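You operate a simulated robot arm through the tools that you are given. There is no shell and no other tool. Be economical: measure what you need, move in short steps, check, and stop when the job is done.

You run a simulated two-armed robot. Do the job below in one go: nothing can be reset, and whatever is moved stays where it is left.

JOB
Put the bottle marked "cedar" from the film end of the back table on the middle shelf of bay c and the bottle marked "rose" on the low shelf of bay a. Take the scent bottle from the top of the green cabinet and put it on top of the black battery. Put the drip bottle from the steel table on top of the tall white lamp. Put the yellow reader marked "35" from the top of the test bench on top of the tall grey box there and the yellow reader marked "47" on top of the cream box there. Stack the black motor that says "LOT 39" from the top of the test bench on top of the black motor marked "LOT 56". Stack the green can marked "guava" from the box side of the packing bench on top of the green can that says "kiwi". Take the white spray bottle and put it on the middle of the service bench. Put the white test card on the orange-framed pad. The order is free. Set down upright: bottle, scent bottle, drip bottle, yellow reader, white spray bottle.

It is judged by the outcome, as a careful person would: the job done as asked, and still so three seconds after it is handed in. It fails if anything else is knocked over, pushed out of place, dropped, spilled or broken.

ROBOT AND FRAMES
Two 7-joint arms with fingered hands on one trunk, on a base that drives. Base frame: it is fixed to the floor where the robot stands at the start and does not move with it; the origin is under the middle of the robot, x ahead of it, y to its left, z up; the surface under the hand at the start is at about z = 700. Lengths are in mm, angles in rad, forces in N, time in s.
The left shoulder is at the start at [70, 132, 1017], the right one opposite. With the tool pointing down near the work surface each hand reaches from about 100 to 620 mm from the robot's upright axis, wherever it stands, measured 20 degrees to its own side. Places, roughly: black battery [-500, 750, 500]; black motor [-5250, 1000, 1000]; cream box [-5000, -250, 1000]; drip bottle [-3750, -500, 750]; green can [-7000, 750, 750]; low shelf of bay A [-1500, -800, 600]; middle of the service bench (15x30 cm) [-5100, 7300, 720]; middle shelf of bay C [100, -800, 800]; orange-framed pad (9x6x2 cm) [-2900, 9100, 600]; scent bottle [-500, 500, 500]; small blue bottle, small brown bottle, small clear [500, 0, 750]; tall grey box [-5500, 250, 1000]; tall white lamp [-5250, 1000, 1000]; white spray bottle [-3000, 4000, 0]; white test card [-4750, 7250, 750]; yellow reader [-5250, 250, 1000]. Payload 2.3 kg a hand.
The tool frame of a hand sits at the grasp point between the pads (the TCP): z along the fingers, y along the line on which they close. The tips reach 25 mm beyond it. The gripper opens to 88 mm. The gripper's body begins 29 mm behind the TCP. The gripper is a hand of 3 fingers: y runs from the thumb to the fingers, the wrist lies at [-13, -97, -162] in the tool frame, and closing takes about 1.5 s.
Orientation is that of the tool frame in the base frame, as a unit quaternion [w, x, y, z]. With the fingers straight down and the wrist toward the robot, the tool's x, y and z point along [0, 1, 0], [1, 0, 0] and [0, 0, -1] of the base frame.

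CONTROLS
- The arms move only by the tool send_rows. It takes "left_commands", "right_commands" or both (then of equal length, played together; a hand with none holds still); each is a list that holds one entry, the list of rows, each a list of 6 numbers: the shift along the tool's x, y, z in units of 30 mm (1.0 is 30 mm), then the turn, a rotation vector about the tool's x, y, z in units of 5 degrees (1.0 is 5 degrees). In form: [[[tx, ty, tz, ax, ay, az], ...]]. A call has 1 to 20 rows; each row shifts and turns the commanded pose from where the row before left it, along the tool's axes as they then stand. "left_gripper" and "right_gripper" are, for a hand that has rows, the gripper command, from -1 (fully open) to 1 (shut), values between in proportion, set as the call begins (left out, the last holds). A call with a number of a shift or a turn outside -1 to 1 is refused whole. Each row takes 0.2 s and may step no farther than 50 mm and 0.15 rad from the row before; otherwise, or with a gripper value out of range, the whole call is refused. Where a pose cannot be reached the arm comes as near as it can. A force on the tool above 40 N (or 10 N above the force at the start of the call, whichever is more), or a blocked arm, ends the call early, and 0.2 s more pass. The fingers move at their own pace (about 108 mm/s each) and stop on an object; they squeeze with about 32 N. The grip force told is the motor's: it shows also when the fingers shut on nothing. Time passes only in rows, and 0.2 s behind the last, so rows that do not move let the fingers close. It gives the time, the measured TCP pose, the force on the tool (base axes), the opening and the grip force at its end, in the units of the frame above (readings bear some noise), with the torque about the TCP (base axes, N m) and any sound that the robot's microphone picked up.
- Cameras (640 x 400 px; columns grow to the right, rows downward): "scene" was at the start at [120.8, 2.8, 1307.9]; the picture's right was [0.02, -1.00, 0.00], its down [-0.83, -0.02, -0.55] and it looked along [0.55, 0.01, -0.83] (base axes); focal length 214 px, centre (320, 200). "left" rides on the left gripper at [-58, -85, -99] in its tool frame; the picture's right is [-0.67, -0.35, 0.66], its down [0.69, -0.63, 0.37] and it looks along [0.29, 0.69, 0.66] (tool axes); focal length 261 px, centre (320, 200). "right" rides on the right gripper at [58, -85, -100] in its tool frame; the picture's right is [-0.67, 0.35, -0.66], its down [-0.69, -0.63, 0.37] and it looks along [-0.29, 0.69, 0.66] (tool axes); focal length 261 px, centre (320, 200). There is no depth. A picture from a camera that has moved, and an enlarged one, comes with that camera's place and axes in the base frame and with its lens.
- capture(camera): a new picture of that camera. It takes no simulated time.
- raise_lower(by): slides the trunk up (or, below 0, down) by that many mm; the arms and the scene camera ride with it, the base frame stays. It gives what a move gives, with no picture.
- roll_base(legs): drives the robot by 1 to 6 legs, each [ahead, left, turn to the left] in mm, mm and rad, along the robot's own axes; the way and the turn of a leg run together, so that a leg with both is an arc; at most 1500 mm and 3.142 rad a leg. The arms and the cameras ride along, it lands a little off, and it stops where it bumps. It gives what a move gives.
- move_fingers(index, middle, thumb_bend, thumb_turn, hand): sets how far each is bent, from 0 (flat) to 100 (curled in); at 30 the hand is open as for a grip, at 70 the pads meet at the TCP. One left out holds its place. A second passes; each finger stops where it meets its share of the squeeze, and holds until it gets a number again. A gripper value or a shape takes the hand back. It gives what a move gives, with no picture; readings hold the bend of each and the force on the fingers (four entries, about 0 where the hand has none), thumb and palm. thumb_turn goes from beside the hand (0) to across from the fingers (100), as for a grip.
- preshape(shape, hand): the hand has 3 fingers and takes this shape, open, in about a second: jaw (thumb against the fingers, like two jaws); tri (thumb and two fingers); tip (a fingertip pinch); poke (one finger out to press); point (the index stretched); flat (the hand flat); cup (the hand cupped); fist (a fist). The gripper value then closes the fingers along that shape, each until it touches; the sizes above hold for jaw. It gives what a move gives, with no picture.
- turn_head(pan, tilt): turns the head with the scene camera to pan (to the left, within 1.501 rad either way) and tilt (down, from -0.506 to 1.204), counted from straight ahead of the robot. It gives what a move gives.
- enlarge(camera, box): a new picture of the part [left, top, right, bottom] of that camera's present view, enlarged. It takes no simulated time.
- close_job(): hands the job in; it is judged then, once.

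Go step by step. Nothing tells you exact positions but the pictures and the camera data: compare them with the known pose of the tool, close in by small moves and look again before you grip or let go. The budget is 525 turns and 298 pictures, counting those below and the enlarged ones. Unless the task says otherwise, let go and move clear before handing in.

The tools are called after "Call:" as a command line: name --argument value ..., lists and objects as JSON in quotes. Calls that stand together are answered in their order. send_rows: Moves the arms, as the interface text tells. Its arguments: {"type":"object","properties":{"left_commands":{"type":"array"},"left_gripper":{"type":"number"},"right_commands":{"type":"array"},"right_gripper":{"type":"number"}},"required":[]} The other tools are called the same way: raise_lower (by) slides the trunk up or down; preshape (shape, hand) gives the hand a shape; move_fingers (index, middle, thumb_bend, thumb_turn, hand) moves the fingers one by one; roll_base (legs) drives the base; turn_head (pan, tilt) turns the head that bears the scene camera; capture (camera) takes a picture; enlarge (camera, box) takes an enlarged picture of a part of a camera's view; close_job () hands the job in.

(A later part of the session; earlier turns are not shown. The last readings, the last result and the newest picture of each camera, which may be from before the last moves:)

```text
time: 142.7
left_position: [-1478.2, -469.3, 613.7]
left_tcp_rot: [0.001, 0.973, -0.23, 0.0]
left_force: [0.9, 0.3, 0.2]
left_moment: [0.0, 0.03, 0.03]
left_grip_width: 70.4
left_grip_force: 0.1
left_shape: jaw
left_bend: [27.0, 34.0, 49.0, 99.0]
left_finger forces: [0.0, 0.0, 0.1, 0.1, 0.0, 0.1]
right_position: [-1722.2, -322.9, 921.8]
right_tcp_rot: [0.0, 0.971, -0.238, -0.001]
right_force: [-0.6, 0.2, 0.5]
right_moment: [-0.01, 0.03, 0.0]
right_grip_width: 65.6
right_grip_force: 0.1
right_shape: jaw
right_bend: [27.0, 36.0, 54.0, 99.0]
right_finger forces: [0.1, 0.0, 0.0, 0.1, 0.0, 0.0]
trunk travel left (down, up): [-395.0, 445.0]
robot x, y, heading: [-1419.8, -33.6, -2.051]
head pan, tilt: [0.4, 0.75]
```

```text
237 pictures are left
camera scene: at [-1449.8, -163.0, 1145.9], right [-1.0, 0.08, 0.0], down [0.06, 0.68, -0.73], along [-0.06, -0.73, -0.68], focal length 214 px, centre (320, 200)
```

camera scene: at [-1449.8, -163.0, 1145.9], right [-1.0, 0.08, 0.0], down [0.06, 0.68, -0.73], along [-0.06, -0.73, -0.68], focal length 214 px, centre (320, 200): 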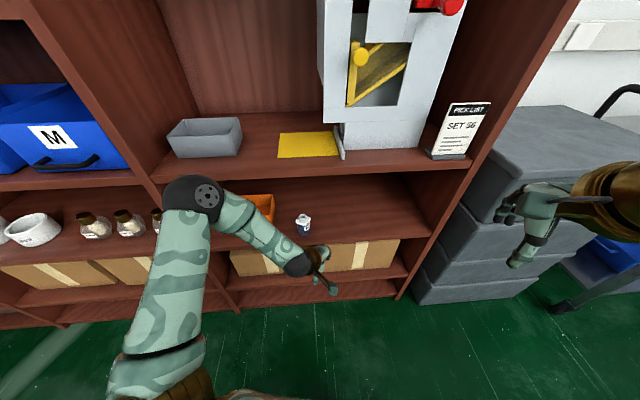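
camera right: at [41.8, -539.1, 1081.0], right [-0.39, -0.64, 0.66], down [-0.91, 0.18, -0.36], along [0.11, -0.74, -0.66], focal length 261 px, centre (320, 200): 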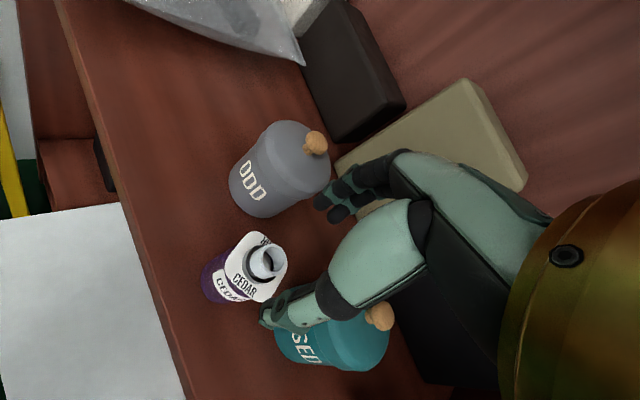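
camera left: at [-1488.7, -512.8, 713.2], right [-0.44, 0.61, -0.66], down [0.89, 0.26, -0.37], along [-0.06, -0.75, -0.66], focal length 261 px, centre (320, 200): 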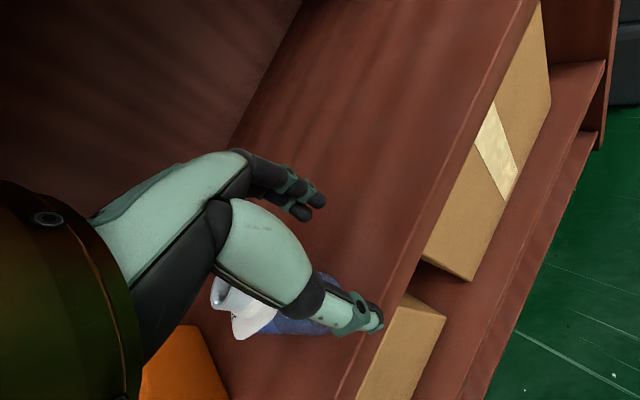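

Rose is standing. Now to the green cabinet: raise, back off, turn to face +y.

Call:
raise_lower --by 180

Call:
send_rows --left_commands '[[[0.5, 0, -1, 0, 0, 0], [0.5, 0, -1, 0, 0, 0], [0.5, 0, -1, 0, 0, 0], [0.5, 0, -1, 0, 0, 0], [0.3, 0, -1, 0, 0, 0], [0, 0, -1, 0, 0, 0], [0, 0, -1, 0, 0, 0], [0, 0, -1, 0, 0, 0], [0, 0, -1, 0, 0, 0]]]' --left_gripper -1

Call:
roll_base --legs '[[-170, 0, 0], [0, 0, -1.33], [0, 0, -1.33], [0, 750, 0]]'

Call:
turn_head --pan -0.3 --tilt 0.8

Call:
capture --camera "scene"

```text
time: 144.7
left_position: [-1479.5, -469.4, 793.8]
left_tcp_rot: [0.001, 0.973, -0.23, 0.0]
left_force: [0.0, 0.3, 0.1]
left_moment: [0.01, 0.02, -0.02]
left_grip_width: 70.3
left_grip_force: 0.1
left_shape: jaw
left_bend: [27.0, 34.0, 49.0, 99.0]
left_finger forces: [0.0, 0.1, 0.0, 0.0, 0.0, 0.0]
right_position: [-1721.9, -322.8, 1102.4]
right_tcp_rot: [-0.001, 0.971, -0.239, -0.001]
right_force: [0.1, -0.2, -0.7]
right_moment: [0.01, -0.04, -0.02]
right_grip_width: 65.6
right_grip_force: 0.0
right_shape: jaw
right_bend: [27.0, 36.0, 54.0, 99.0]
right_finger forces: [0.0, 0.1, 0.1, 0.1, 0.1, 0.0]
trunk travel left (down, up): [-575.0, 265.0]
robot x, y, heading: [-1418.3, -34.8, -2.052]
head pan, tilt: [0.4, 0.75]
```

```text
time: 146.7
left_position: [-1417.5, -499.1, 1064.1]
left_tcp_rot: [0.0, 0.973, -0.229, 0.0]
left_force: [0.5, -0.1, 0.2]
left_moment: [-0.02, 0.0, 0.01]
left_grip_width: 87.6
left_grip_force: 0.1
left_shape: jaw
left_bend: [30.0, 30.0, 30.0, 98.0]
left_finger forces: [0.0, 0.0, 0.0, 0.0, 0.0, 0.0]
right_position: [-1722.8, -322.5, 1101.3]
right_tcp_rot: [0.0, 0.971, -0.239, -0.001]
right_force: [-0.6, 0.6, -0.1]
right_moment: [-0.03, -0.03, 0.01]
right_grip_width: 65.7
right_grip_force: 0.2
right_shape: jaw
right_bend: [27.0, 36.0, 54.0, 99.0]
right_finger forces: [0.1, 0.0, 0.0, 0.0, 0.0, 0.0]
trunk travel left (down, up): [-575.0, 265.0]
robot x, y, heading: [-1422.1, -40.3, -2.051]
head pan, tilt: [0.4, 0.75]
```

```text
time: 158.4
left_position: [-2273.1, 552.8, 1063.8]
left_tcp_rot: [0.0, 0.009, 1.0, 0.0]
left_force: [-0.2, -0.1, -0.1]
left_moment: [0.02, -0.04, 0.02]
left_grip_width: 87.9
left_grip_force: 0.0
left_shape: jaw
left_bend: [30.0, 30.0, 30.0, 98.0]
left_finger forces: [0.0, 0.0, 0.1, 0.0, 0.0, 0.1]
right_position: [-1921.0, 524.9, 1101.6]
right_tcp_rot: [0.0, 0.018, 1.0, 0.0]
right_force: [-1.0, -0.1, -0.5]
right_moment: [0.01, -0.01, -0.02]
right_grip_width: 65.7
right_grip_force: 0.0
right_shape: jaw
right_bend: [27.0, 36.0, 54.0, 99.0]
right_finger forces: [0.0, 0.1, 0.0, 0.0, 0.0, 0.1]
trunk travel left (down, up): [-575.0, 265.0]
robot x, y, heading: [-2071.3, 139.8, 1.534]
head pan, tilt: [0.4, 0.75]
```

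```text
time: 159.4
left_position: [-2272.9, 553.0, 1063.1]
left_tcp_rot: [0.0, 0.009, 1.0, 0.0]
left_force: [0.3, -0.2, 0.0]
left_moment: [-0.01, -0.01, 0.0]
left_grip_width: 87.8
left_grip_force: 0.2
left_shape: jaw
left_bend: [30.0, 30.0, 30.0, 98.0]
left_finger forces: [0.0, 0.0, 0.0, 0.1, 0.0, 0.0]
right_position: [-1920.2, 525.4, 1102.0]
right_tcp_rot: [0.0, 0.017, 1.0, 0.0]
right_force: [-0.5, 0.2, 0.1]
right_moment: [0.0, 0.01, 0.0]
right_grip_width: 65.6
right_grip_force: 0.1
right_shape: jaw
right_bend: [27.0, 36.0, 54.0, 99.0]
right_finger forces: [0.1, 0.0, 0.0, 0.1, 0.1, 0.0]
trunk travel left (down, up): [-575.0, 265.0]
robot x, y, heading: [-2068.6, 136.7, 1.531]
head pan, tilt: [-0.3, 0.799]
```

```text
236 pictures are left
camera scene: at [-2043.4, 264.8, 1321.8], right [0.94, -0.33, 0.0], down [-0.24, -0.68, -0.7], along [0.23, 0.66, -0.72], focal length 214 px, centre (320, 200)
```

scene: 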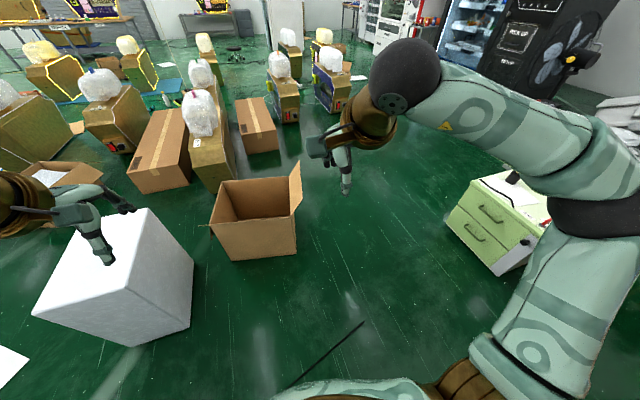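

I strafed the wrong way (nothing touched). Drive right to the green cabinet.

Call:
roll_base --legs '[[-90, -1440, 0.035]]'

Call:
turn_head --pan -0.1 --tilt 0.95

Call:
capture --camera "scene"

```text
time: 166.7
left_position: [-841.8, 433.8, 1064.0]
left_tcp_rot: [0.0, -0.016, 1.0, 0.0]
left_force: [-0.3, 0.9, 0.4]
left_moment: [0.0, 0.02, 0.01]
left_grip_width: 87.9
left_grip_force: 0.2
left_shape: jaw
left_bend: [30.0, 30.0, 30.0, 98.0]
left_finger forces: [0.1, 0.0, 0.1, 0.0, 0.0, 0.0]
right_position: [-488.8, 424.8, 1102.2]
right_tcp_rot: [0.001, -0.008, 1.0, -0.001]
right_force: [-0.2, -1.5, 0.9]
right_moment: [-0.02, 0.01, 0.01]
right_grip_width: 65.8
right_grip_force: 0.1
right_shape: jaw
right_bend: [27.0, 36.0, 54.0, 99.0]
right_finger forces: [0.0, 0.0, 0.0, 0.1, 0.0, 0.1]
trunk travel left (down, up): [-575.0, 265.0]
robot x, y, heading: [-619.6, 31.4, 1.584]
head pan, tilt: [-0.3, 0.799]
```

```text
time: 167.4
left_position: [-841.5, 434.7, 1063.4]
left_tcp_rot: [0.0, -0.016, 1.0, 0.0]
left_force: [0.3, -0.1, 0.3]
left_moment: [0.05, 0.03, 0.0]
left_grip_width: 88.0
left_grip_force: 0.0
left_shape: jaw
left_bend: [30.0, 30.0, 30.0, 98.0]
left_finger forces: [0.0, 0.1, 0.0, 0.1, 0.1, 0.1]
right_position: [-489.6, 424.7, 1100.9]
right_tcp_rot: [0.001, -0.007, 1.0, 0.0]
right_force: [0.2, 0.2, -0.9]
right_moment: [0.0, -0.02, 0.03]
right_grip_width: 65.5
right_grip_force: 0.1
right_shape: jaw
right_bend: [27.0, 36.0, 54.0, 99.0]
right_finger forces: [0.0, 0.0, 0.0, 0.1, 0.0, 0.0]
trunk travel left (down, up): [-575.0, 265.0]
robot x, y, heading: [-618.3, 28.9, 1.588]
head pan, tilt: [-0.099, 0.949]
```

```text
235 pictures are left
camera scene: at [-613.5, 152.6, 1310.3], right [1.0, -0.09, 0.0], down [-0.07, -0.81, -0.58], along [0.05, 0.58, -0.81], focal length 214 px, centre (320, 200)
```

scene: 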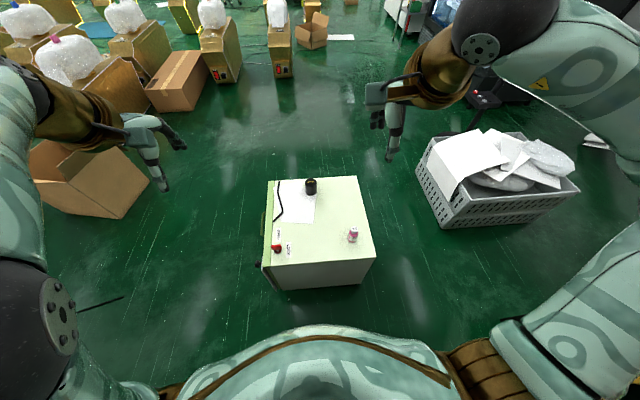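

Call:
enlarge --camera "scene" --box '[260, 160, 390, 290]'

```text
3.08 times, centred on (325, 225) of scene
camera zoom: at [-613.5, 152.6, 1310.3], right [1.0, -0.09, 0.0], down [-0.07, -0.81, -0.58], along [0.05, 0.58, -0.81], focal length 660 px, centre (305, 123)
```

zoom: 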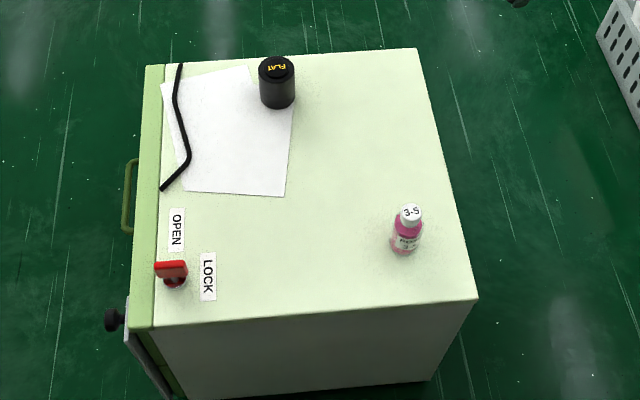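

Scent bottle ≈(-448,520), battery (black cylinder "FLAT") ≈(-603,785). Lower the trunk and bring the right hand over the scent bottle.

Call:
raise_lower --by -190

Call:
send_rows --right_commands '[[[-0.152, 0.352, 0.967, 0, 0, 0], [-0.152, 0.352, 0.967, 0, 0, 0], [-0.152, 0.352, 0.967, 0, 0, 0], [-0.152, 0.352, 0.967, 0, 0, 0], [-0.152, 0.352, 0.967, 0, 0, 0], [-0.152, 0.352, 0.967, 0, 0, 0], [-0.152, 0.352, 0.967, 0, 0, 0], [-0.152, 0.352, 0.5, 0, 0, 0], [-0.152, 0.352, 0, 0, 0, 0]]]' --right_gripper -1

Call:
capture --camera "right"

Call:
capture --camera "scene"

```text
time: 169.5
left_position: [-842.4, 433.3, 873.7]
left_tcp_rot: [0.0, -0.016, 1.0, 0.0]
left_force: [0.7, 0.5, 0.3]
left_moment: [0.01, -0.02, -0.01]
left_grip_width: 87.6
left_grip_force: 0.1
left_shape: jaw
left_bend: [30.0, 30.0, 30.0, 98.0]
left_finger forces: [0.1, 0.1, 0.0, 0.0, 0.0, 0.1]
right_position: [-487.6, 424.4, 911.7]
right_tcp_rot: [0.001, -0.008, 1.0, 0.001]
right_force: [0.7, -0.8, 0.5]
right_moment: [-0.03, 0.0, 0.03]
right_grip_width: 65.8
right_grip_force: 0.1
right_shape: jaw
right_bend: [27.0, 36.0, 54.0, 99.0]
right_finger forces: [0.0, 0.1, 0.0, 0.1, 0.1, 0.0]
trunk travel left (down, up): [-385.0, 455.0]
robot x, y, heading: [-619.2, 27.0, 1.583]
head pan, tilt: [-0.099, 0.949]
```

```text
time: 171.5
left_position: [-842.0, 433.9, 873.4]
left_tcp_rot: [0.001, -0.015, 1.0, 0.0]
left_force: [0.1, 0.0, -1.1]
left_moment: [0.0, -0.02, -0.04]
left_grip_width: 87.7
left_grip_force: 0.2
left_shape: jaw
left_bend: [30.0, 30.0, 30.0, 98.0]
left_finger forces: [0.0, 0.0, 0.0, 0.0, 0.0, 0.1]
right_position: [-447.0, 520.2, 693.5]
right_tcp_rot: [0.001, -0.007, 1.0, 0.0]
right_force: [0.7, 0.0, 0.2]
right_moment: [0.03, 0.01, -0.04]
right_grip_width: 87.6
right_grip_force: 0.0
right_shape: jaw
right_bend: [30.0, 30.0, 30.0, 98.0]
right_finger forces: [0.1, 0.1, 0.1, 0.0, 0.0, 0.1]
trunk travel left (down, up): [-385.0, 455.0]
robot x, y, heading: [-618.7, 27.7, 1.588]
head pan, tilt: [-0.099, 0.949]
```

```text
233 pictures are left
camera right: at [-503.1, 436.3, 792.8], right [0.66, 0.36, 0.66], down [0.7, -0.62, -0.36], along [0.28, 0.7, -0.66], focal length 261 px, centre (320, 200)
```

right: 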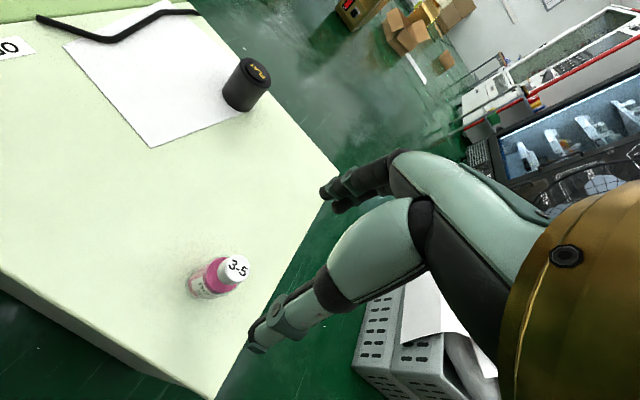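

```text
232 pictures are left
camera scene: at [-613.6, 152.7, 1120.3], right [1.0, -0.09, 0.0], down [-0.07, -0.81, -0.58], along [0.05, 0.58, -0.81], focal length 214 px, centre (320, 200)
```

scene: 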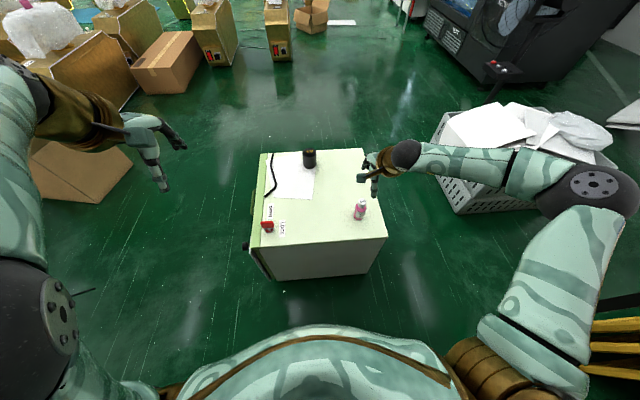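

Call:
send_rows --right_commands '[[[-0.11, 0.32, 0.6, 0, 0, 0], [-0.11, 0.32, 0.9, 0, 0, 0], [-0.11, 0.32, 0.9, 0, 0, 0], [-0.11, 0.32, 0.9, 0, 0, 0]]]'

Call:
capture --camera "right"

```text
time: 172.5
left_position: [-841.2, 434.6, 872.5]
left_tcp_rot: [0.0, -0.015, 1.0, 0.0]
left_force: [-0.2, 0.1, -0.3]
left_moment: [-0.03, 0.0, -0.02]
left_grip_width: 87.7
left_grip_force: 0.0
left_shape: jaw
left_bend: [30.0, 30.0, 30.0, 98.0]
left_finger forces: [0.0, 0.1, 0.1, 0.0, 0.0, 0.0]
right_position: [-435.2, 559.7, 594.5]
right_tcp_rot: [0.0, -0.007, 1.0, 0.0]
right_force: [-0.9, -0.9, 0.1]
right_moment: [0.01, -0.03, -0.02]
right_grip_width: 87.7
right_grip_force: 0.0
right_shape: jaw
right_bend: [30.0, 30.0, 30.0, 98.0]
right_finger forces: [0.0, 0.1, 0.1, 0.0, 0.0, 0.0]
trunk travel left (down, up): [-385.0, 455.0]
robot x, y, heading: [-615.2, 27.4, 1.586]
head pan, tilt: [-0.099, 0.949]
```

```text
231 pictures are left
camera right: at [-489.6, 474.6, 694.4], right [0.66, 0.36, 0.66], down [0.69, -0.62, -0.36], along [0.28, 0.7, -0.66], focal length 261 px, centre (320, 200)
```

right: 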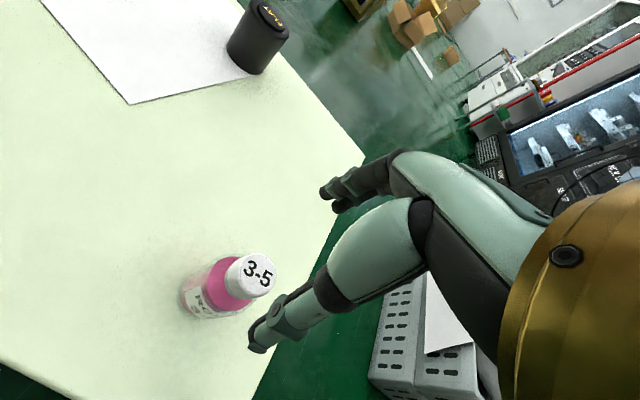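

Call:
send_rows --right_commands '[[[0.05, -0.2, 0.5, 0, 0, 0], [0.05, -0.15, 0.5, 0, 0, 0]]]'

Call:
capture --camera "right"

```text
time: 173.1
left_position: [-842.0, 434.5, 874.2]
left_tcp_rot: [0.0, -0.016, 1.0, 0.0]
left_force: [-0.3, 0.2, 0.3]
left_moment: [0.02, -0.05, 0.0]
left_grip_width: 87.7
left_grip_force: 0.2
left_shape: jaw
left_bend: [30.0, 30.0, 30.0, 98.0]
left_finger forces: [0.0, 0.0, 0.0, 0.0, 0.0, 0.0]
right_position: [-437.6, 548.7, 565.8]
right_tcp_rot: [0.001, -0.007, 1.0, 0.0]
right_force: [-0.2, 0.2, 0.0]
right_moment: [0.02, -0.05, 0.02]
right_grip_width: 87.6
right_grip_force: 0.1
right_shape: jaw
right_bend: [30.0, 30.0, 30.0, 98.0]
right_finger forces: [0.1, 0.0, 0.0, 0.1, 0.1, 0.0]
trunk travel left (down, up): [-385.0, 455.0]
robot x, y, heading: [-616.6, 25.6, 1.584]
head pan, tilt: [-0.099, 0.949]
```

```text
230 pictures are left
camera right: at [-493.3, 464.2, 664.8], right [0.66, 0.36, 0.66], down [0.69, -0.62, -0.36], along [0.28, 0.7, -0.66], focal length 261 px, centre (320, 200)
```

right: 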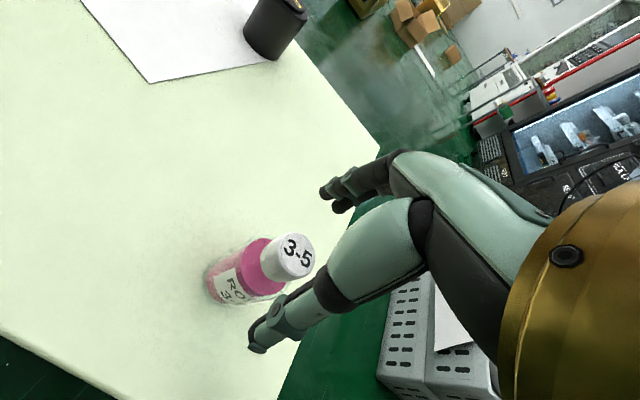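

Call:
send_rows --right_commands '[[[0, 0, 0.75, 0, 0, 0], [0, 0, 0.75, 0, 0, 0], [0, 0, 0.6, 0, 0, 0]]]'

Call:
capture --camera "right"

```text
time: 173.9
left_position: [-841.5, 434.3, 873.2]
left_tcp_rot: [0.0, -0.016, 1.0, 0.0]
left_force: [-0.2, 0.4, 0.4]
left_moment: [0.01, 0.0, 0.0]
left_grip_width: 87.7
left_grip_force: 0.0
left_shape: jaw
left_bend: [30.0, 30.0, 30.0, 98.0]
left_finger forces: [0.0, 0.1, 0.1, 0.1, 0.0, 0.1]
right_position: [-436.9, 548.6, 502.4]
right_tcp_rot: [0.001, -0.007, 1.0, 0.0]
right_force: [-0.9, 0.3, 1.5]
right_moment: [0.01, -0.01, -0.03]
right_grip_width: 87.8
right_grip_force: 0.1
right_shape: jaw
right_bend: [30.0, 30.0, 30.0, 98.0]
right_finger forces: [0.0, 0.0, 0.0, 0.0, 0.7, 0.1]
trunk travel left (down, up): [-385.0, 455.0]
robot x, y, heading: [-622.0, 26.8, 1.587]
head pan, tilt: [-0.099, 0.949]
```

```text
229 pictures are left
camera right: at [-493.1, 464.0, 601.8], right [0.66, 0.36, 0.66], down [0.69, -0.62, -0.36], along [0.28, 0.7, -0.66], focal length 261 px, centre (320, 200)
```

right: 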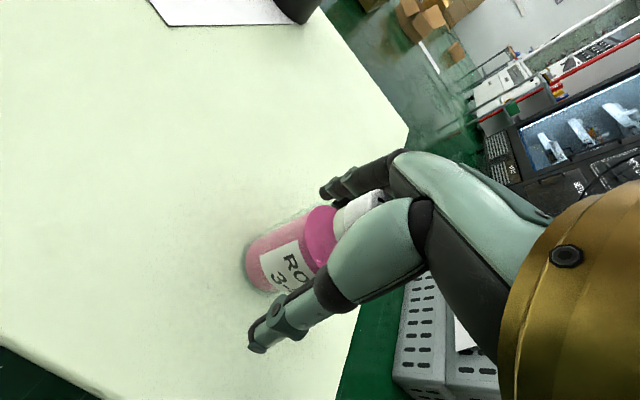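

Call:
send_rows --right_commands '[[[0, 0, 0, 0, 0, 0], [0, 0, 0, 0, 0, 0], [0, 0, 0, 0, 0, 0], [0, 0, 0, 0, 0, 0], [0, 0, 0, 0, 0, 0], [0, 0, 0, 0, 0, 0], [0, 0, 0, 0, 0, 0], [0, 0, 0, 0, 0, 0]]]' --right_gripper 1

Call:
send_rows --right_commands '[[[0, 0, -0.2, 0, 0, 0], [0, 0, -0.5, 0, 0, 0], [0, 0, -0.5, 0, 0, 0]]]'

Call:
capture --camera "right"

```text
time: 175.7
left_position: [-842.3, 435.1, 874.0]
left_tcp_rot: [0.001, -0.015, 1.0, 0.0]
left_force: [0.7, -0.3, 0.0]
left_moment: [0.0, 0.0, 0.01]
left_grip_width: 87.5
left_grip_force: 0.1
left_shape: jaw
left_bend: [30.0, 30.0, 30.0, 98.0]
left_finger forces: [0.1, 0.0, 0.0, 0.1, 0.1, 0.0]
right_position: [-437.4, 549.4, 502.2]
right_tcp_rot: [0.0, -0.007, 1.0, 0.0]
right_force: [0.3, -0.4, 0.5]
right_moment: [0.01, -0.01, 0.04]
right_grip_width: 33.8
right_grip_force: 31.8
right_shape: jaw
right_bend: [74.0, 56.0, 71.0, 100.0]
right_finger forces: [19.0, 10.4, 0.0, 0.1, 29.0, 0.0]
trunk travel left (down, up): [-385.0, 455.0]
robot x, y, heading: [-615.9, 28.2, 1.582]
head pan, tilt: [-0.099, 0.949]
```

```text
time: 176.5
left_position: [-840.9, 434.8, 872.8]
left_tcp_rot: [0.001, -0.016, 1.0, 0.0]
left_force: [-0.4, -0.4, 0.0]
left_moment: [0.02, 0.01, 0.0]
left_grip_width: 87.9
left_grip_force: 0.0
left_shape: jaw
left_bend: [30.0, 30.0, 30.0, 98.0]
left_finger forces: [0.1, 0.0, 0.0, 0.1, 0.0, 0.1]
right_position: [-438.1, 546.8, 538.5]
right_tcp_rot: [0.001, -0.006, 1.0, 0.0]
right_force: [0.3, 0.1, -1.0]
right_moment: [0.03, 0.01, 0.04]
right_grip_width: 33.7
right_grip_force: 32.4
right_shape: jaw
right_bend: [74.0, 56.0, 71.0, 100.0]
right_finger forces: [19.1, 10.5, 0.0, 0.0, 28.9, 0.0]
trunk travel left (down, up): [-385.0, 455.0]
robot x, y, heading: [-616.7, 32.3, 1.583]
head pan, tilt: [-0.099, 0.949]
```

```text
228 pictures are left
camera right: at [-493.7, 463.4, 637.8], right [0.66, 0.36, 0.66], down [0.69, -0.62, -0.36], along [0.28, 0.7, -0.66], focal length 261 px, centre (320, 200)
```

right: 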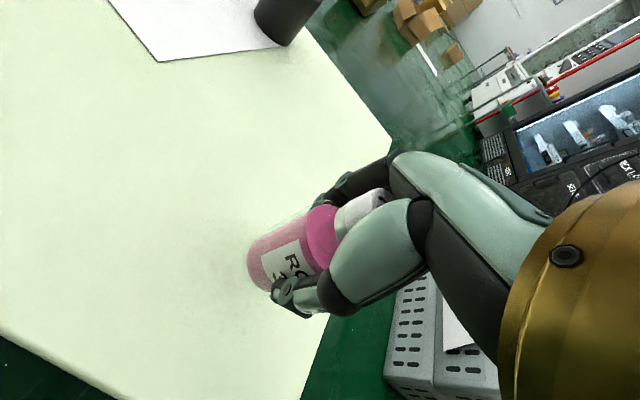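

Gripped. Lift, retract, and drive around to the cabinet's left side, facing +x, to reach the battery.

Call:
send_rows --right_commands '[[[0, 0, -1, 0, 0, 0], [0, 0, -1, 0, 0, 0], [0, 0, -1, 0, 0, 0], [0, 0, -1, 0, 0, 0], [0, 0, -1, 0, 0, 0], [0, 0, -1, 0, 0, 0], [0, -0.8, -0.8, 0, 0, 0], [0, -0.8, -0.8, 0, 0, 0], [0, -0.8, 0, 0, 0, 0], [0, -0.8, 0, 0, 0, 0]]]'

Call:
roll_base --legs '[[0, 0, -1.583], [-515, 0, 0], [0, 930, 0]]'

Call:
turn_head --pan -0.1 --tilt 0.9

Call:
capture --camera "scene"

```text
time: 178.7
left_position: [-840.8, 434.5, 873.7]
left_tcp_rot: [0.0, -0.015, 1.0, 0.0]
left_force: [0.4, 0.1, -0.1]
left_moment: [0.01, 0.0, 0.02]
left_grip_width: 87.5
left_grip_force: 0.1
left_shape: jaw
left_bend: [30.0, 30.0, 30.0, 98.0]
left_finger forces: [0.0, 0.0, 0.0, 0.0, 0.1, 0.0]
right_position: [-438.1, 450.0, 765.5]
right_tcp_rot: [0.001, -0.007, 1.0, 0.001]
right_force: [-0.4, -0.4, -1.1]
right_moment: [0.0, 0.0, -0.02]
right_grip_width: 33.3
right_grip_force: 32.1
right_shape: jaw
right_bend: [74.0, 56.0, 71.0, 100.0]
right_finger forces: [18.8, 9.6, 0.0, 0.1, 29.0, 0.1]
trunk travel left (down, up): [-385.0, 455.0]
robot x, y, heading: [-618.4, 28.4, 1.582]
head pan, tilt: [-0.099, 0.949]
```

```text
time: 190.0
left_position: [-759.7, 1167.9, 873.2]
left_tcp_rot: [0.0, 0.692, 0.722, 0.0]
left_force: [0.7, 0.0, 0.0]
left_moment: [-0.03, 0.04, 0.01]
left_grip_width: 87.6
left_grip_force: 0.1
left_shape: jaw
left_bend: [30.0, 30.0, 30.0, 98.0]
left_finger forces: [0.1, 0.0, 0.0, 0.1, 0.0, 0.0]
right_position: [-737.5, 764.7, 764.6]
right_tcp_rot: [0.001, 0.698, 0.716, 0.0]
right_force: [0.1, 0.6, -1.8]
right_moment: [0.02, -0.03, 0.04]
right_grip_width: 33.4
right_grip_force: 32.0
right_shape: jaw
right_bend: [74.0, 56.0, 71.0, 100.0]
right_finger forces: [18.6, 9.5, 0.0, 0.0, 28.7, 0.0]
trunk travel left (down, up): [-385.0, 455.0]
robot x, y, heading: [-1161.7, 938.9, 0.022]
head pan, tilt: [-0.099, 0.949]
```

```text
time: 190.6
left_position: [-759.9, 1168.9, 873.5]
left_tcp_rot: [0.0, 0.692, 0.722, 0.0]
left_force: [-0.3, -0.2, 0.7]
left_moment: [-0.01, 0.02, -0.02]
left_grip_width: 87.7
left_grip_force: 0.2
left_shape: jaw
left_bend: [30.0, 30.0, 30.0, 98.0]
left_finger forces: [0.1, 0.0, 0.1, 0.0, 0.0, 0.0]
right_position: [-737.0, 764.8, 765.5]
right_tcp_rot: [0.001, 0.698, 0.716, -0.001]
right_force: [0.3, 0.0, -0.2]
right_moment: [0.03, 0.03, 0.03]
right_grip_width: 33.5
right_grip_force: 32.7
right_shape: jaw
right_bend: [74.0, 56.0, 71.0, 100.0]
right_finger forces: [18.7, 9.4, 0.0, 0.0, 28.7, 0.0]
trunk travel left (down, up): [-385.0, 455.0]
robot x, y, heading: [-1164.0, 942.3, 0.026]
head pan, tilt: [-0.099, 0.901]
```

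```text
227 pictures are left
camera scene: at [-1036.9, 938.2, 1123.9], right [-0.08, -1.0, 0.0], down [-0.78, 0.06, -0.62], along [0.62, -0.05, -0.78], focal length 214 px, centre (320, 200)
```

scene: 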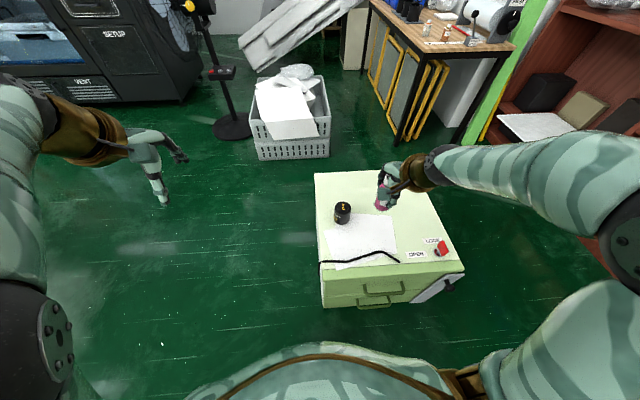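

Call:
roll_base --legs '[[60, 30, 0]]'

Call:
send_rows --right_commands '[[[0.25, 0.8, 0.6, 0, 0, 0], [0.25, 0.8, 0.6, 0, 0, 0], [0.25, 0.8, 0.6, 0, 0, 0]]]'

Call:
capture --camera "right"

Call:
enlarge --camera "scene" --box '[290, 140, 450, 260]'

```text
time: 191.6
left_position: [-700.2, 1197.9, 874.0]
left_tcp_rot: [0.0, 0.693, 0.721, 0.0]
left_force: [0.4, 0.3, 0.1]
left_moment: [0.0, -0.01, 0.0]
left_grip_width: 87.7
left_grip_force: 0.1
left_shape: jaw
left_bend: [30.0, 30.0, 30.0, 98.0]
left_finger forces: [0.0, 0.0, 0.0, 0.0, 0.0, 0.0]
right_position: [-679.6, 796.0, 765.6]
right_tcp_rot: [0.0, 0.698, 0.716, -0.001]
right_force: [-0.3, -0.1, -1.1]
right_moment: [-0.01, 0.02, 0.0]
right_grip_width: 33.1
right_grip_force: 32.0
right_shape: jaw
right_bend: [74.0, 56.0, 71.0, 100.0]
right_finger forces: [18.7, 9.7, 0.0, 0.0, 28.6, 0.1]
trunk travel left (down, up): [-385.0, 455.0]
robot x, y, heading: [-1105.0, 971.6, 0.02]
head pan, tilt: [-0.099, 0.901]
```

```text
time: 192.4
left_position: [-700.3, 1200.4, 872.4]
left_tcp_rot: [0.0, 0.692, 0.722, -0.001]
left_force: [-0.6, 0.1, 0.9]
left_moment: [0.03, 0.0, 0.02]
left_grip_width: 87.8
left_grip_force: 0.1
left_shape: jaw
left_bend: [30.0, 30.0, 30.0, 98.0]
left_finger forces: [0.0, 0.1, 0.1, 0.0, 0.1, 0.1]
right_position: [-608.1, 820.5, 709.7]
right_tcp_rot: [0.0, 0.698, 0.717, 0.0]
right_force: [0.7, -1.0, -1.1]
right_moment: [0.01, -0.03, 0.03]
right_grip_width: 33.0
right_grip_force: 32.3
right_shape: jaw
right_bend: [74.0, 56.0, 71.0, 100.0]
right_finger forces: [18.8, 9.6, 0.0, 0.0, 28.6, 0.0]
trunk travel left (down, up): [-385.0, 455.0]
robot x, y, heading: [-1105.0, 973.3, 0.024]
head pan, tilt: [-0.099, 0.901]
```

```text
226 pictures are left
camera right: at [-692.8, 878.0, 810.0], right [0.37, -0.66, 0.66], down [-0.61, -0.7, -0.36], along [0.7, -0.27, -0.66], focal length 261 px, centre (320, 200)
```

right: 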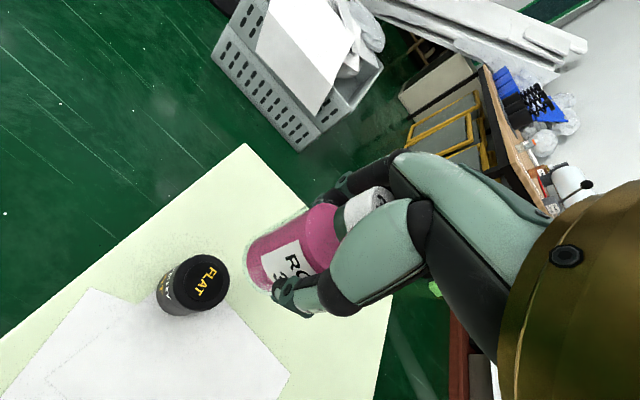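

```text
3.33 times, centred on (370, 200) of scene
camera zoom: at [-977.2, 969.8, 1123.8], right [-0.07, -1.0, 0.0], down [-0.78, 0.06, -0.62], along [0.62, -0.05, -0.78], focal length 715 px, centre (153, 200)
```

zoom: 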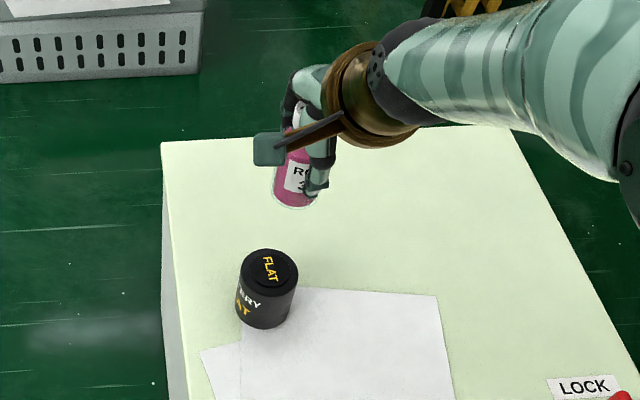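

Call:
send_rows --right_commands '[[[0.25, 0, 0.7, 0, 0, 0], [0, 0, 0.8, 0, 0, 0], [0, 0, 0.8, 0, 0, 0]]]'

Call:
capture --camera "right"

Call:
enlarge --camera "scene" --box '[290, 140, 450, 260]'

```text
time: 193.2
left_position: [-700.1, 1199.7, 872.8]
left_tcp_rot: [0.0, 0.692, 0.722, -0.001]
left_force: [0.5, -0.1, 0.2]
left_moment: [-0.02, 0.03, 0.02]
left_grip_width: 87.8
left_grip_force: 0.2
left_shape: jaw
left_bend: [30.0, 30.0, 30.0, 98.0]
left_finger forces: [0.0, 0.1, 0.1, 0.0, 0.0, 0.1]
right_position: [-606.1, 828.4, 641.2]
right_tcp_rot: [0.0, 0.698, 0.716, -0.001]
right_force: [0.0, 0.6, -1.8]
right_moment: [0.01, -0.03, 0.01]
right_grip_width: 33.2
right_grip_force: 32.0
right_shape: jaw
right_bend: [74.0, 56.0, 71.0, 100.0]
right_finger forces: [18.8, 9.7, 0.0, 0.1, 28.6, 0.1]
trunk travel left (down, up): [-385.0, 455.0]
robot x, y, heading: [-1107.6, 968.6, 0.025]
head pan, tilt: [-0.099, 0.901]
```

```text
224 pictures are left
camera right: at [-691.7, 885.8, 741.6], right [0.37, -0.66, 0.66], down [-0.61, -0.7, -0.36], along [0.7, -0.27, -0.66], focal length 261 px, centre (320, 200)
```

right: 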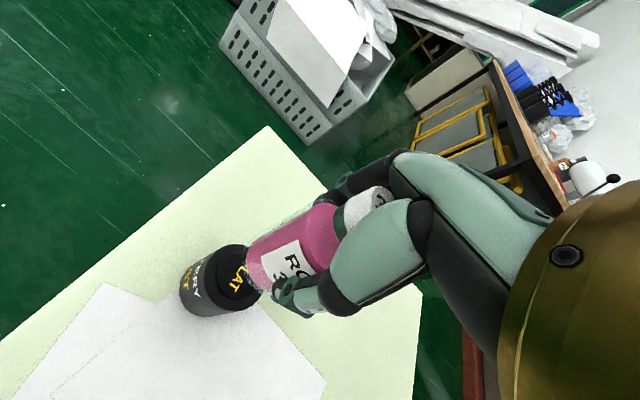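

```text
3.33 times, centred on (370, 200) of scene
camera zoom: at [-977.6, 969.6, 1123.8], right [-0.07, -1.0, 0.0], down [-0.78, 0.06, -0.62], along [0.62, -0.05, -0.78], focal length 715 px, centre (153, 200)
```

zoom: 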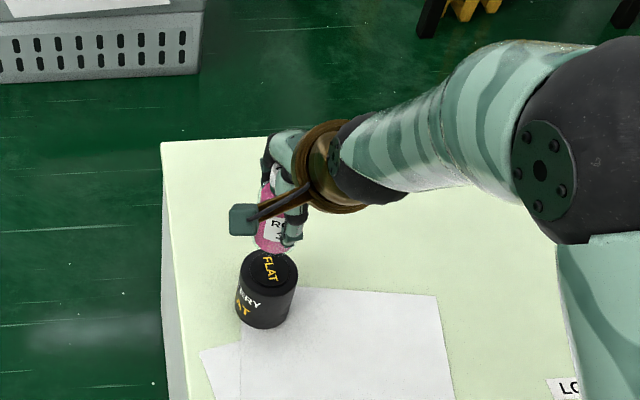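

Call:
enlarge --camera "right" --box '[160, 200, 320, 340]'

```text
2.86 times, centred on (240, 270) of right
camera zoom: at [-691.7, 885.8, 741.6], right [0.37, -0.66, 0.66], down [-0.61, -0.7, -0.36], along [0.7, -0.27, -0.66], focal length 745 px, centre (549, 0)
```

zoom: 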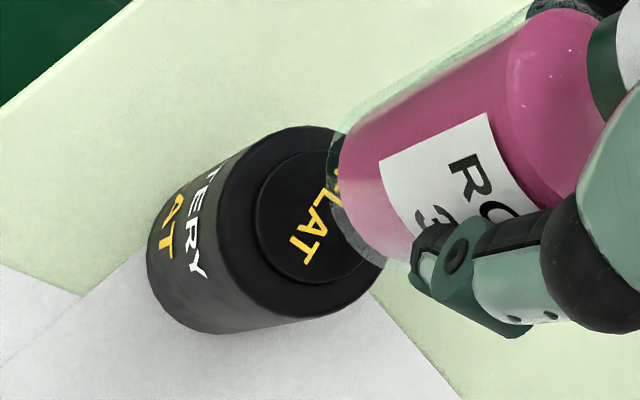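

Call:
send_rows --right_commands '[[[-0.1, 0.13, 0.4, 0, 0, 0], [0, 0, 0.4, 0, 0, 0], [0, 0, 0.2, 0, 0, 0]]]'

Call:
enlarge --camera "right" --box '[180, 200, 340, 340]'

```text
time: 194.0
left_position: [-700.5, 1200.7, 873.9]
left_tcp_rot: [0.0, 0.692, 0.722, 0.0]
left_force: [-0.6, 0.3, 0.8]
left_moment: [-0.02, -0.04, 0.02]
left_grip_width: 87.7
left_grip_force: 0.1
left_shape: jaw
left_bend: [30.0, 30.0, 30.0, 98.0]
left_finger forces: [0.0, 0.1, 0.0, 0.0, 0.0, 0.0]
right_position: [-602.3, 826.1, 610.8]
right_tcp_rot: [0.0, 0.698, 0.716, -0.001]
right_force: [0.0, 0.8, -0.7]
right_moment: [0.02, 0.0, -0.01]
right_grip_width: 33.1
right_grip_force: 31.8
right_shape: jaw
right_bend: [74.0, 56.0, 71.0, 100.0]
right_finger forces: [18.8, 9.6, 0.0, 0.1, 28.6, 0.0]
trunk travel left (down, up): [-385.0, 455.0]
robot x, y, heading: [-1101.2, 975.4, 0.023]
head pan, tilt: [-0.099, 0.901]
```

```text
2.86 times, centred on (260, 270) of right
camera zoom: at [-688.4, 882.5, 711.0], right [0.37, -0.66, 0.66], down [-0.61, -0.7, -0.36], along [0.7, -0.27, -0.66], focal length 745 px, centre (491, 0)
```

zoom: 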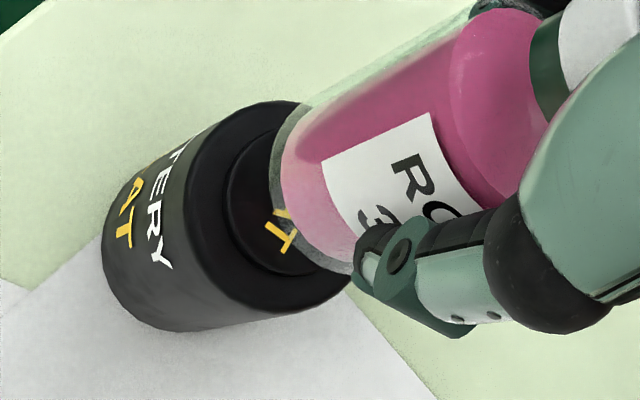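

Call:
send_rows --right_commands '[[[0, -0.05, 0.12, 0, 0, 0], [0, 0, 0.12, 0, 0, 0], [0, 0, 0, 0, 0, 0]]]'

Call:
enlarge --camera "right" --box '[180, 200, 340, 340]'

```text
time: 194.8
left_position: [-700.6, 1200.1, 873.4]
left_tcp_rot: [0.001, 0.692, 0.721, 0.0]
left_force: [-0.2, -0.4, 0.3]
left_moment: [0.03, -0.02, 0.01]
left_grip_width: 87.6
left_grip_force: 0.0
left_shape: jaw
left_bend: [30.0, 30.0, 30.0, 98.0]
left_finger forces: [0.0, 0.0, 0.0, 0.1, 0.1, 0.0]
right_position: [-604.0, 826.2, 605.7]
right_tcp_rot: [0.0, 0.697, 0.717, -0.001]
right_force: [0.4, 0.2, -1.9]
right_moment: [0.01, 0.0, 0.02]
right_grip_width: 32.9
right_grip_force: 31.8
right_shape: jaw
right_bend: [74.0, 56.0, 71.0, 100.0]
right_finger forces: [18.8, 9.6, 0.1, 0.1, 28.6, 0.1]
trunk travel left (down, up): [-385.0, 455.0]
robot x, y, heading: [-1099.8, 976.5, 0.027]
head pan, tilt: [-0.099, 0.901]
```

```text
2.86 times, centred on (260, 270) of right
camera zoom: at [-689.7, 882.5, 705.0], right [0.37, -0.66, 0.66], down [-0.61, -0.7, -0.36], along [0.7, -0.27, -0.66], focal length 745 px, centre (491, 0)
```

zoom: 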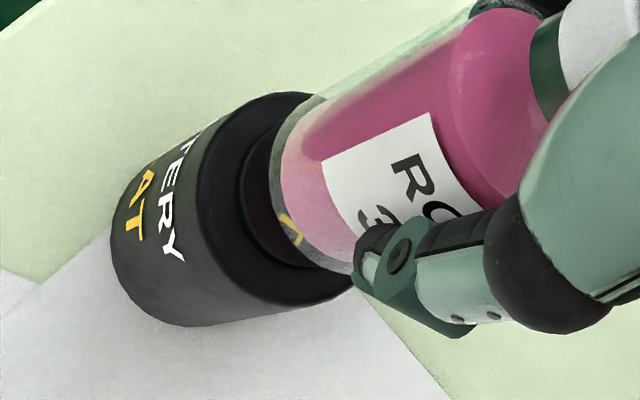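

Call:
send_rows --right_commands '[[[0, 0, 0.1, 0, 0, 0], [0, 0, 0.1, 0, 0, 0], [0, 0, 0, 0, 0, 0]]]'

```text
time: 195.6
left_position: [-701.4, 1198.7, 872.7]
left_tcp_rot: [-0.001, 0.692, 0.722, 0.0]
left_force: [-0.3, 0.1, -0.3]
left_moment: [-0.02, 0.03, 0.0]
left_grip_width: 87.6
left_grip_force: 0.0
left_shape: jaw
left_bend: [30.0, 30.0, 30.0, 98.0]
left_finger forces: [0.1, 0.0, 0.0, 0.1, 0.1, 0.0]
right_position: [-604.9, 825.2, 598.3]
right_tcp_rot: [0.001, 0.699, 0.715, -0.001]
right_force: [-0.3, 0.1, -1.4]
right_moment: [0.02, -0.02, -0.01]
right_grip_width: 33.0
right_grip_force: 31.7
right_shape: jaw
right_bend: [74.0, 56.0, 71.0, 100.0]
right_finger forces: [18.9, 9.6, 0.1, 0.0, 28.6, 0.1]
trunk travel left (down, up): [-385.0, 455.0]
robot x, y, heading: [-1101.4, 974.5, 0.027]
head pan, tilt: [-0.099, 0.901]
```

Call:
send_rows --right_commands '[[[0, 0, 0.1, 0, 0, 0], [0, 0, 0.1, 0, 0, 0], [0, 0, 0, 0, 0, 0]]]'

Call:
enlarge --camera "right" --box '[180, 200, 340, 340]'

```text
time: 196.4
left_position: [-700.9, 1199.7, 873.1]
left_tcp_rot: [0.001, 0.692, 0.721, 0.0]
left_force: [0.7, 1.0, 0.7]
left_moment: [0.02, 0.0, 0.0]
left_grip_width: 87.8
left_grip_force: 0.0
left_shape: jaw
left_bend: [30.0, 30.0, 30.0, 98.0]
left_finger forces: [0.0, 0.1, 0.0, 0.0, 0.0, 0.0]
right_position: [-604.9, 824.9, 592.1]
right_tcp_rot: [0.0, 0.698, 0.716, 0.0]
right_force: [0.3, -0.3, -1.6]
right_moment: [0.01, -0.04, -0.01]
right_grip_width: 33.0
right_grip_force: 31.8
right_shape: jaw
right_bend: [74.0, 56.0, 71.0, 100.0]
right_finger forces: [18.9, 9.6, 0.0, 0.1, 28.6, 0.0]
trunk travel left (down, up): [-385.0, 455.0]
robot x, y, heading: [-1104.9, 968.7, 0.021]
head pan, tilt: [-0.099, 0.901]
```

```text
2.86 times, centred on (260, 270) of right
camera zoom: at [-690.1, 882.0, 692.2], right [0.37, -0.66, 0.66], down [-0.61, -0.7, -0.36], along [0.7, -0.27, -0.66], focal length 745 px, centre (491, 0)
```

zoom: 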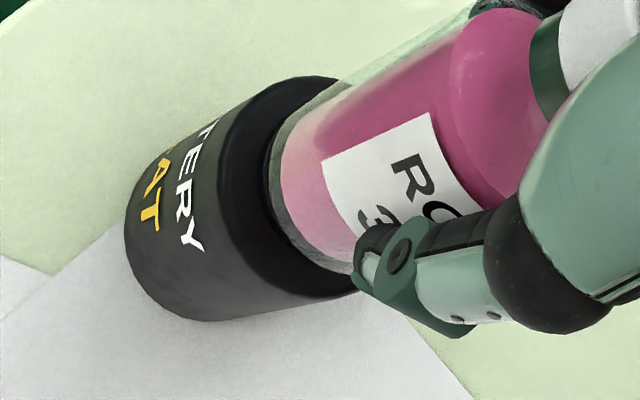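

Call:
enlarge --camera "scene" --box '[315, 180, 395, 240]'

```text
6.67 times, centred on (355, 210) of scene
camera zoom: at [-978.1, 969.7, 1123.9], right [-0.07, -1.0, 0.0], down [-0.78, 0.06, -0.62], along [0.62, -0.05, -0.78], focal length 1430 px, centre (87, 133)
```

zoom: 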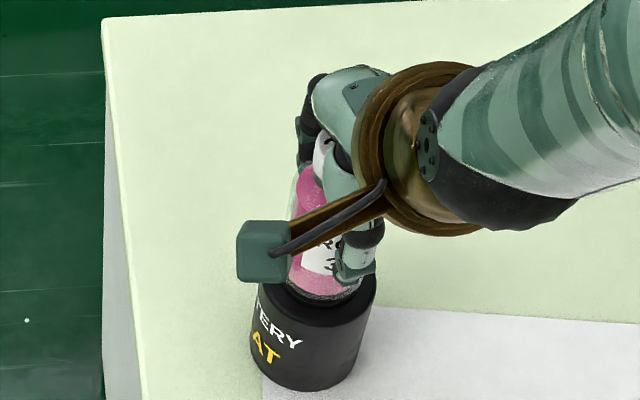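

Call:
send_rows --right_commands '[[[0.1, -0.05, 0, 0, 0, 0], [0, 0, 0.1, 0, 0, 0], [0, 0, 0, 0, 0, 0]]]'

Call:
send_rows --right_commands '[[[0, 0, 0.1, 0, 0, 0], [0, 0, 0, 0, 0, 0]]]'

```text
time: 197.2
left_position: [-699.7, 1199.3, 872.8]
left_tcp_rot: [0.0, 0.693, 0.721, 0.001]
left_force: [0.5, -0.2, -0.1]
left_moment: [-0.01, 0.0, 0.0]
left_grip_width: 87.8
left_grip_force: 0.0
left_shape: jaw
left_bend: [30.0, 30.0, 30.0, 98.0]
left_finger forces: [0.1, 0.0, 0.0, 0.0, 0.0, 0.0]
right_position: [-605.8, 828.2, 589.4]
right_tcp_rot: [0.0, 0.698, 0.716, 0.001]
right_force: [-0.2, 0.3, -1.7]
right_moment: [0.03, 0.01, 0.03]
right_grip_width: 33.1
right_grip_force: 32.5
right_shape: jaw
right_bend: [74.0, 56.0, 71.0, 100.0]
right_finger forces: [18.8, 9.6, 0.0, 0.0, 28.6, 0.0]
trunk travel left (down, up): [-385.0, 455.0]
robot x, y, heading: [-1104.2, 971.5, 0.024]
head pan, tilt: [-0.099, 0.901]
```

```text
time: 197.8
left_position: [-700.5, 1199.7, 873.1]
left_tcp_rot: [0.0, 0.692, 0.722, 0.0]
left_force: [0.1, -0.3, 0.4]
left_moment: [0.04, 0.02, -0.01]
left_grip_width: 87.4
left_grip_force: 0.0
left_shape: jaw
left_bend: [30.0, 30.0, 30.0, 98.0]
left_finger forces: [0.0, 0.0, 0.0, 0.1, 0.0, 0.1]
right_position: [-606.9, 826.3, 586.5]
right_tcp_rot: [0.0, 0.697, 0.717, -0.001]
right_force: [-0.7, 0.3, -1.1]
right_moment: [-0.01, -0.01, 0.02]
right_grip_width: 33.0
right_grip_force: 31.4
right_shape: jaw
right_bend: [74.0, 56.0, 71.0, 100.0]
right_finger forces: [18.8, 9.6, 0.0, 0.0, 28.7, 0.1]
trunk travel left (down, up): [-385.0, 455.0]
robot x, y, heading: [-1104.3, 974.9, 0.026]
head pan, tilt: [-0.099, 0.901]
```

Call:
send_rows --right_commands '[[[0, 0, 0.1, 0, 0, 0], [0, 0, 0.05, 0, 0, 0], [0, 0, 0, 0, 0, 0]]]'

Call:
enlarge --camera "right" --box '[180, 200, 340, 340]'

```text
time: 198.6
left_position: [-700.6, 1199.6, 872.2]
left_tcp_rot: [0.0, 0.692, 0.722, -0.001]
left_force: [0.0, 0.1, -0.4]
left_moment: [0.0, -0.01, -0.01]
left_grip_width: 87.6
left_grip_force: 0.0
left_shape: jaw
left_bend: [30.0, 30.0, 30.0, 98.0]
left_finger forces: [0.0, 0.1, 0.0, 0.0, 0.0, 0.0]
right_position: [-605.8, 826.6, 580.9]
right_tcp_rot: [0.0, 0.698, 0.716, 0.0]
right_force: [0.5, -0.6, -1.8]
right_moment: [-0.02, -0.01, 0.02]
right_grip_width: 33.2
right_grip_force: 32.2
right_shape: jaw
right_bend: [74.0, 56.0, 71.0, 100.0]
right_finger forces: [18.7, 9.6, 0.0, 0.1, 28.6, 0.1]
trunk travel left (down, up): [-385.0, 455.0]
robot x, y, heading: [-1103.8, 972.1, 0.028]
head pan, tilt: [-0.099, 0.901]
```

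```text
2.86 times, centred on (260, 270) of right
camera zoom: at [-691.5, 884.8, 681.5], right [0.37, -0.66, 0.66], down [-0.61, -0.7, -0.36], along [0.7, -0.27, -0.66], focal length 745 px, centre (491, 0)
```

zoom: 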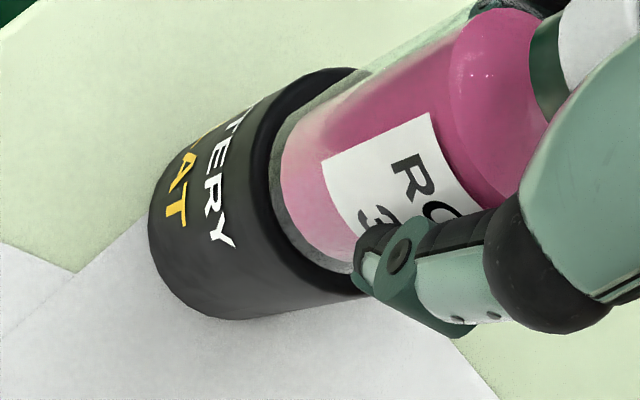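

Call:
send_rows --right_commands '[[[0, 0, 0.08, 0, 0, 0], [0, 0, 0.08, 0, 0, 0], [0, 0, 0, 0, 0, 0]]]'

```text
time: 199.4
left_position: [-700.0, 1200.8, 873.9]
left_tcp_rot: [0.0, 0.692, 0.722, 0.0]
left_force: [0.5, 0.2, -0.6]
left_moment: [0.01, 0.01, 0.02]
left_grip_width: 87.9
left_grip_force: 0.0
left_shape: jaw
left_bend: [30.0, 30.0, 30.0, 98.0]
left_finger forces: [0.2, 0.0, 0.1, 0.0, 0.1, 0.0]
right_position: [-606.7, 826.3, 577.0]
right_tcp_rot: [0.0, 0.698, 0.716, 0.0]
right_force: [0.4, 0.2, -0.9]
right_moment: [-0.02, 0.03, -0.02]
right_grip_width: 32.8
right_grip_force: 32.1
right_shape: jaw
right_bend: [74.0, 56.0, 71.0, 100.0]
right_finger forces: [18.7, 9.6, 0.0, 0.0, 28.6, 0.0]
trunk travel left (down, up): [-385.0, 455.0]
robot x, y, heading: [-1102.4, 973.5, 0.023]
head pan, tilt: [-0.099, 0.901]
```

Call:
send_rows --right_commands '[[[0, 0, 0.08, 0, 0, 0], [0, 0, 0.08, 0, 0, 0], [0, 0, 0, 0, 0, 0]]]'

Call:
enlarge --camera "scene" --box '[315, 180, 395, 240]'

```text
time: 200.2
left_position: [-701.6, 1200.3, 874.7]
left_tcp_rot: [0.001, 0.692, 0.722, 0.0]
left_force: [0.1, -0.1, -0.4]
left_moment: [0.0, -0.01, 0.0]
left_grip_width: 87.6
left_grip_force: 0.1
left_shape: jaw
left_bend: [30.0, 30.0, 30.0, 98.0]
left_finger forces: [0.1, 0.1, 0.1, 0.1, 0.0, 0.1]
right_position: [-607.5, 827.3, 575.3]
right_tcp_rot: [0.003, 0.699, 0.715, 0.0]
right_force: [1.4, -1.3, 9.8]
right_moment: [-0.08, -0.08, -0.01]
right_grip_width: 33.1
right_grip_force: 32.0
right_shape: jaw
right_bend: [74.0, 56.0, 71.0, 100.0]
right_finger forces: [20.1, 11.6, 0.0, 0.1, 29.8, 0.0]
trunk travel left (down, up): [-385.0, 455.0]
robot x, y, heading: [-1106.2, 972.3, 0.025]
head pan, tilt: [-0.099, 0.901]
```

```text
6.67 times, centred on (355, 210) of scene
camera zoom: at [-980.4, 970.1, 1124.3], right [-0.07, -1.0, 0.0], down [-0.78, 0.06, -0.62], along [0.62, -0.05, -0.78], focal length 1430 px, centre (87, 133)
```

zoom: 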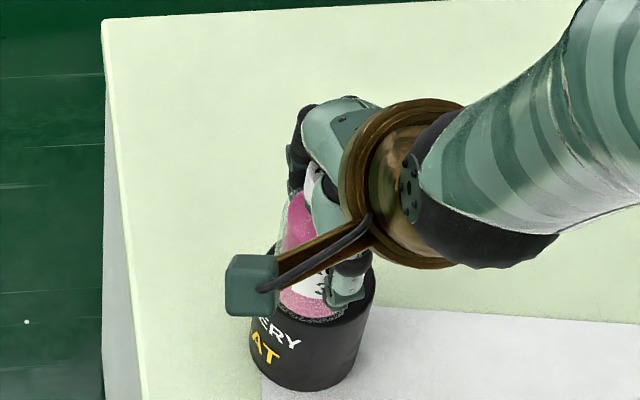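

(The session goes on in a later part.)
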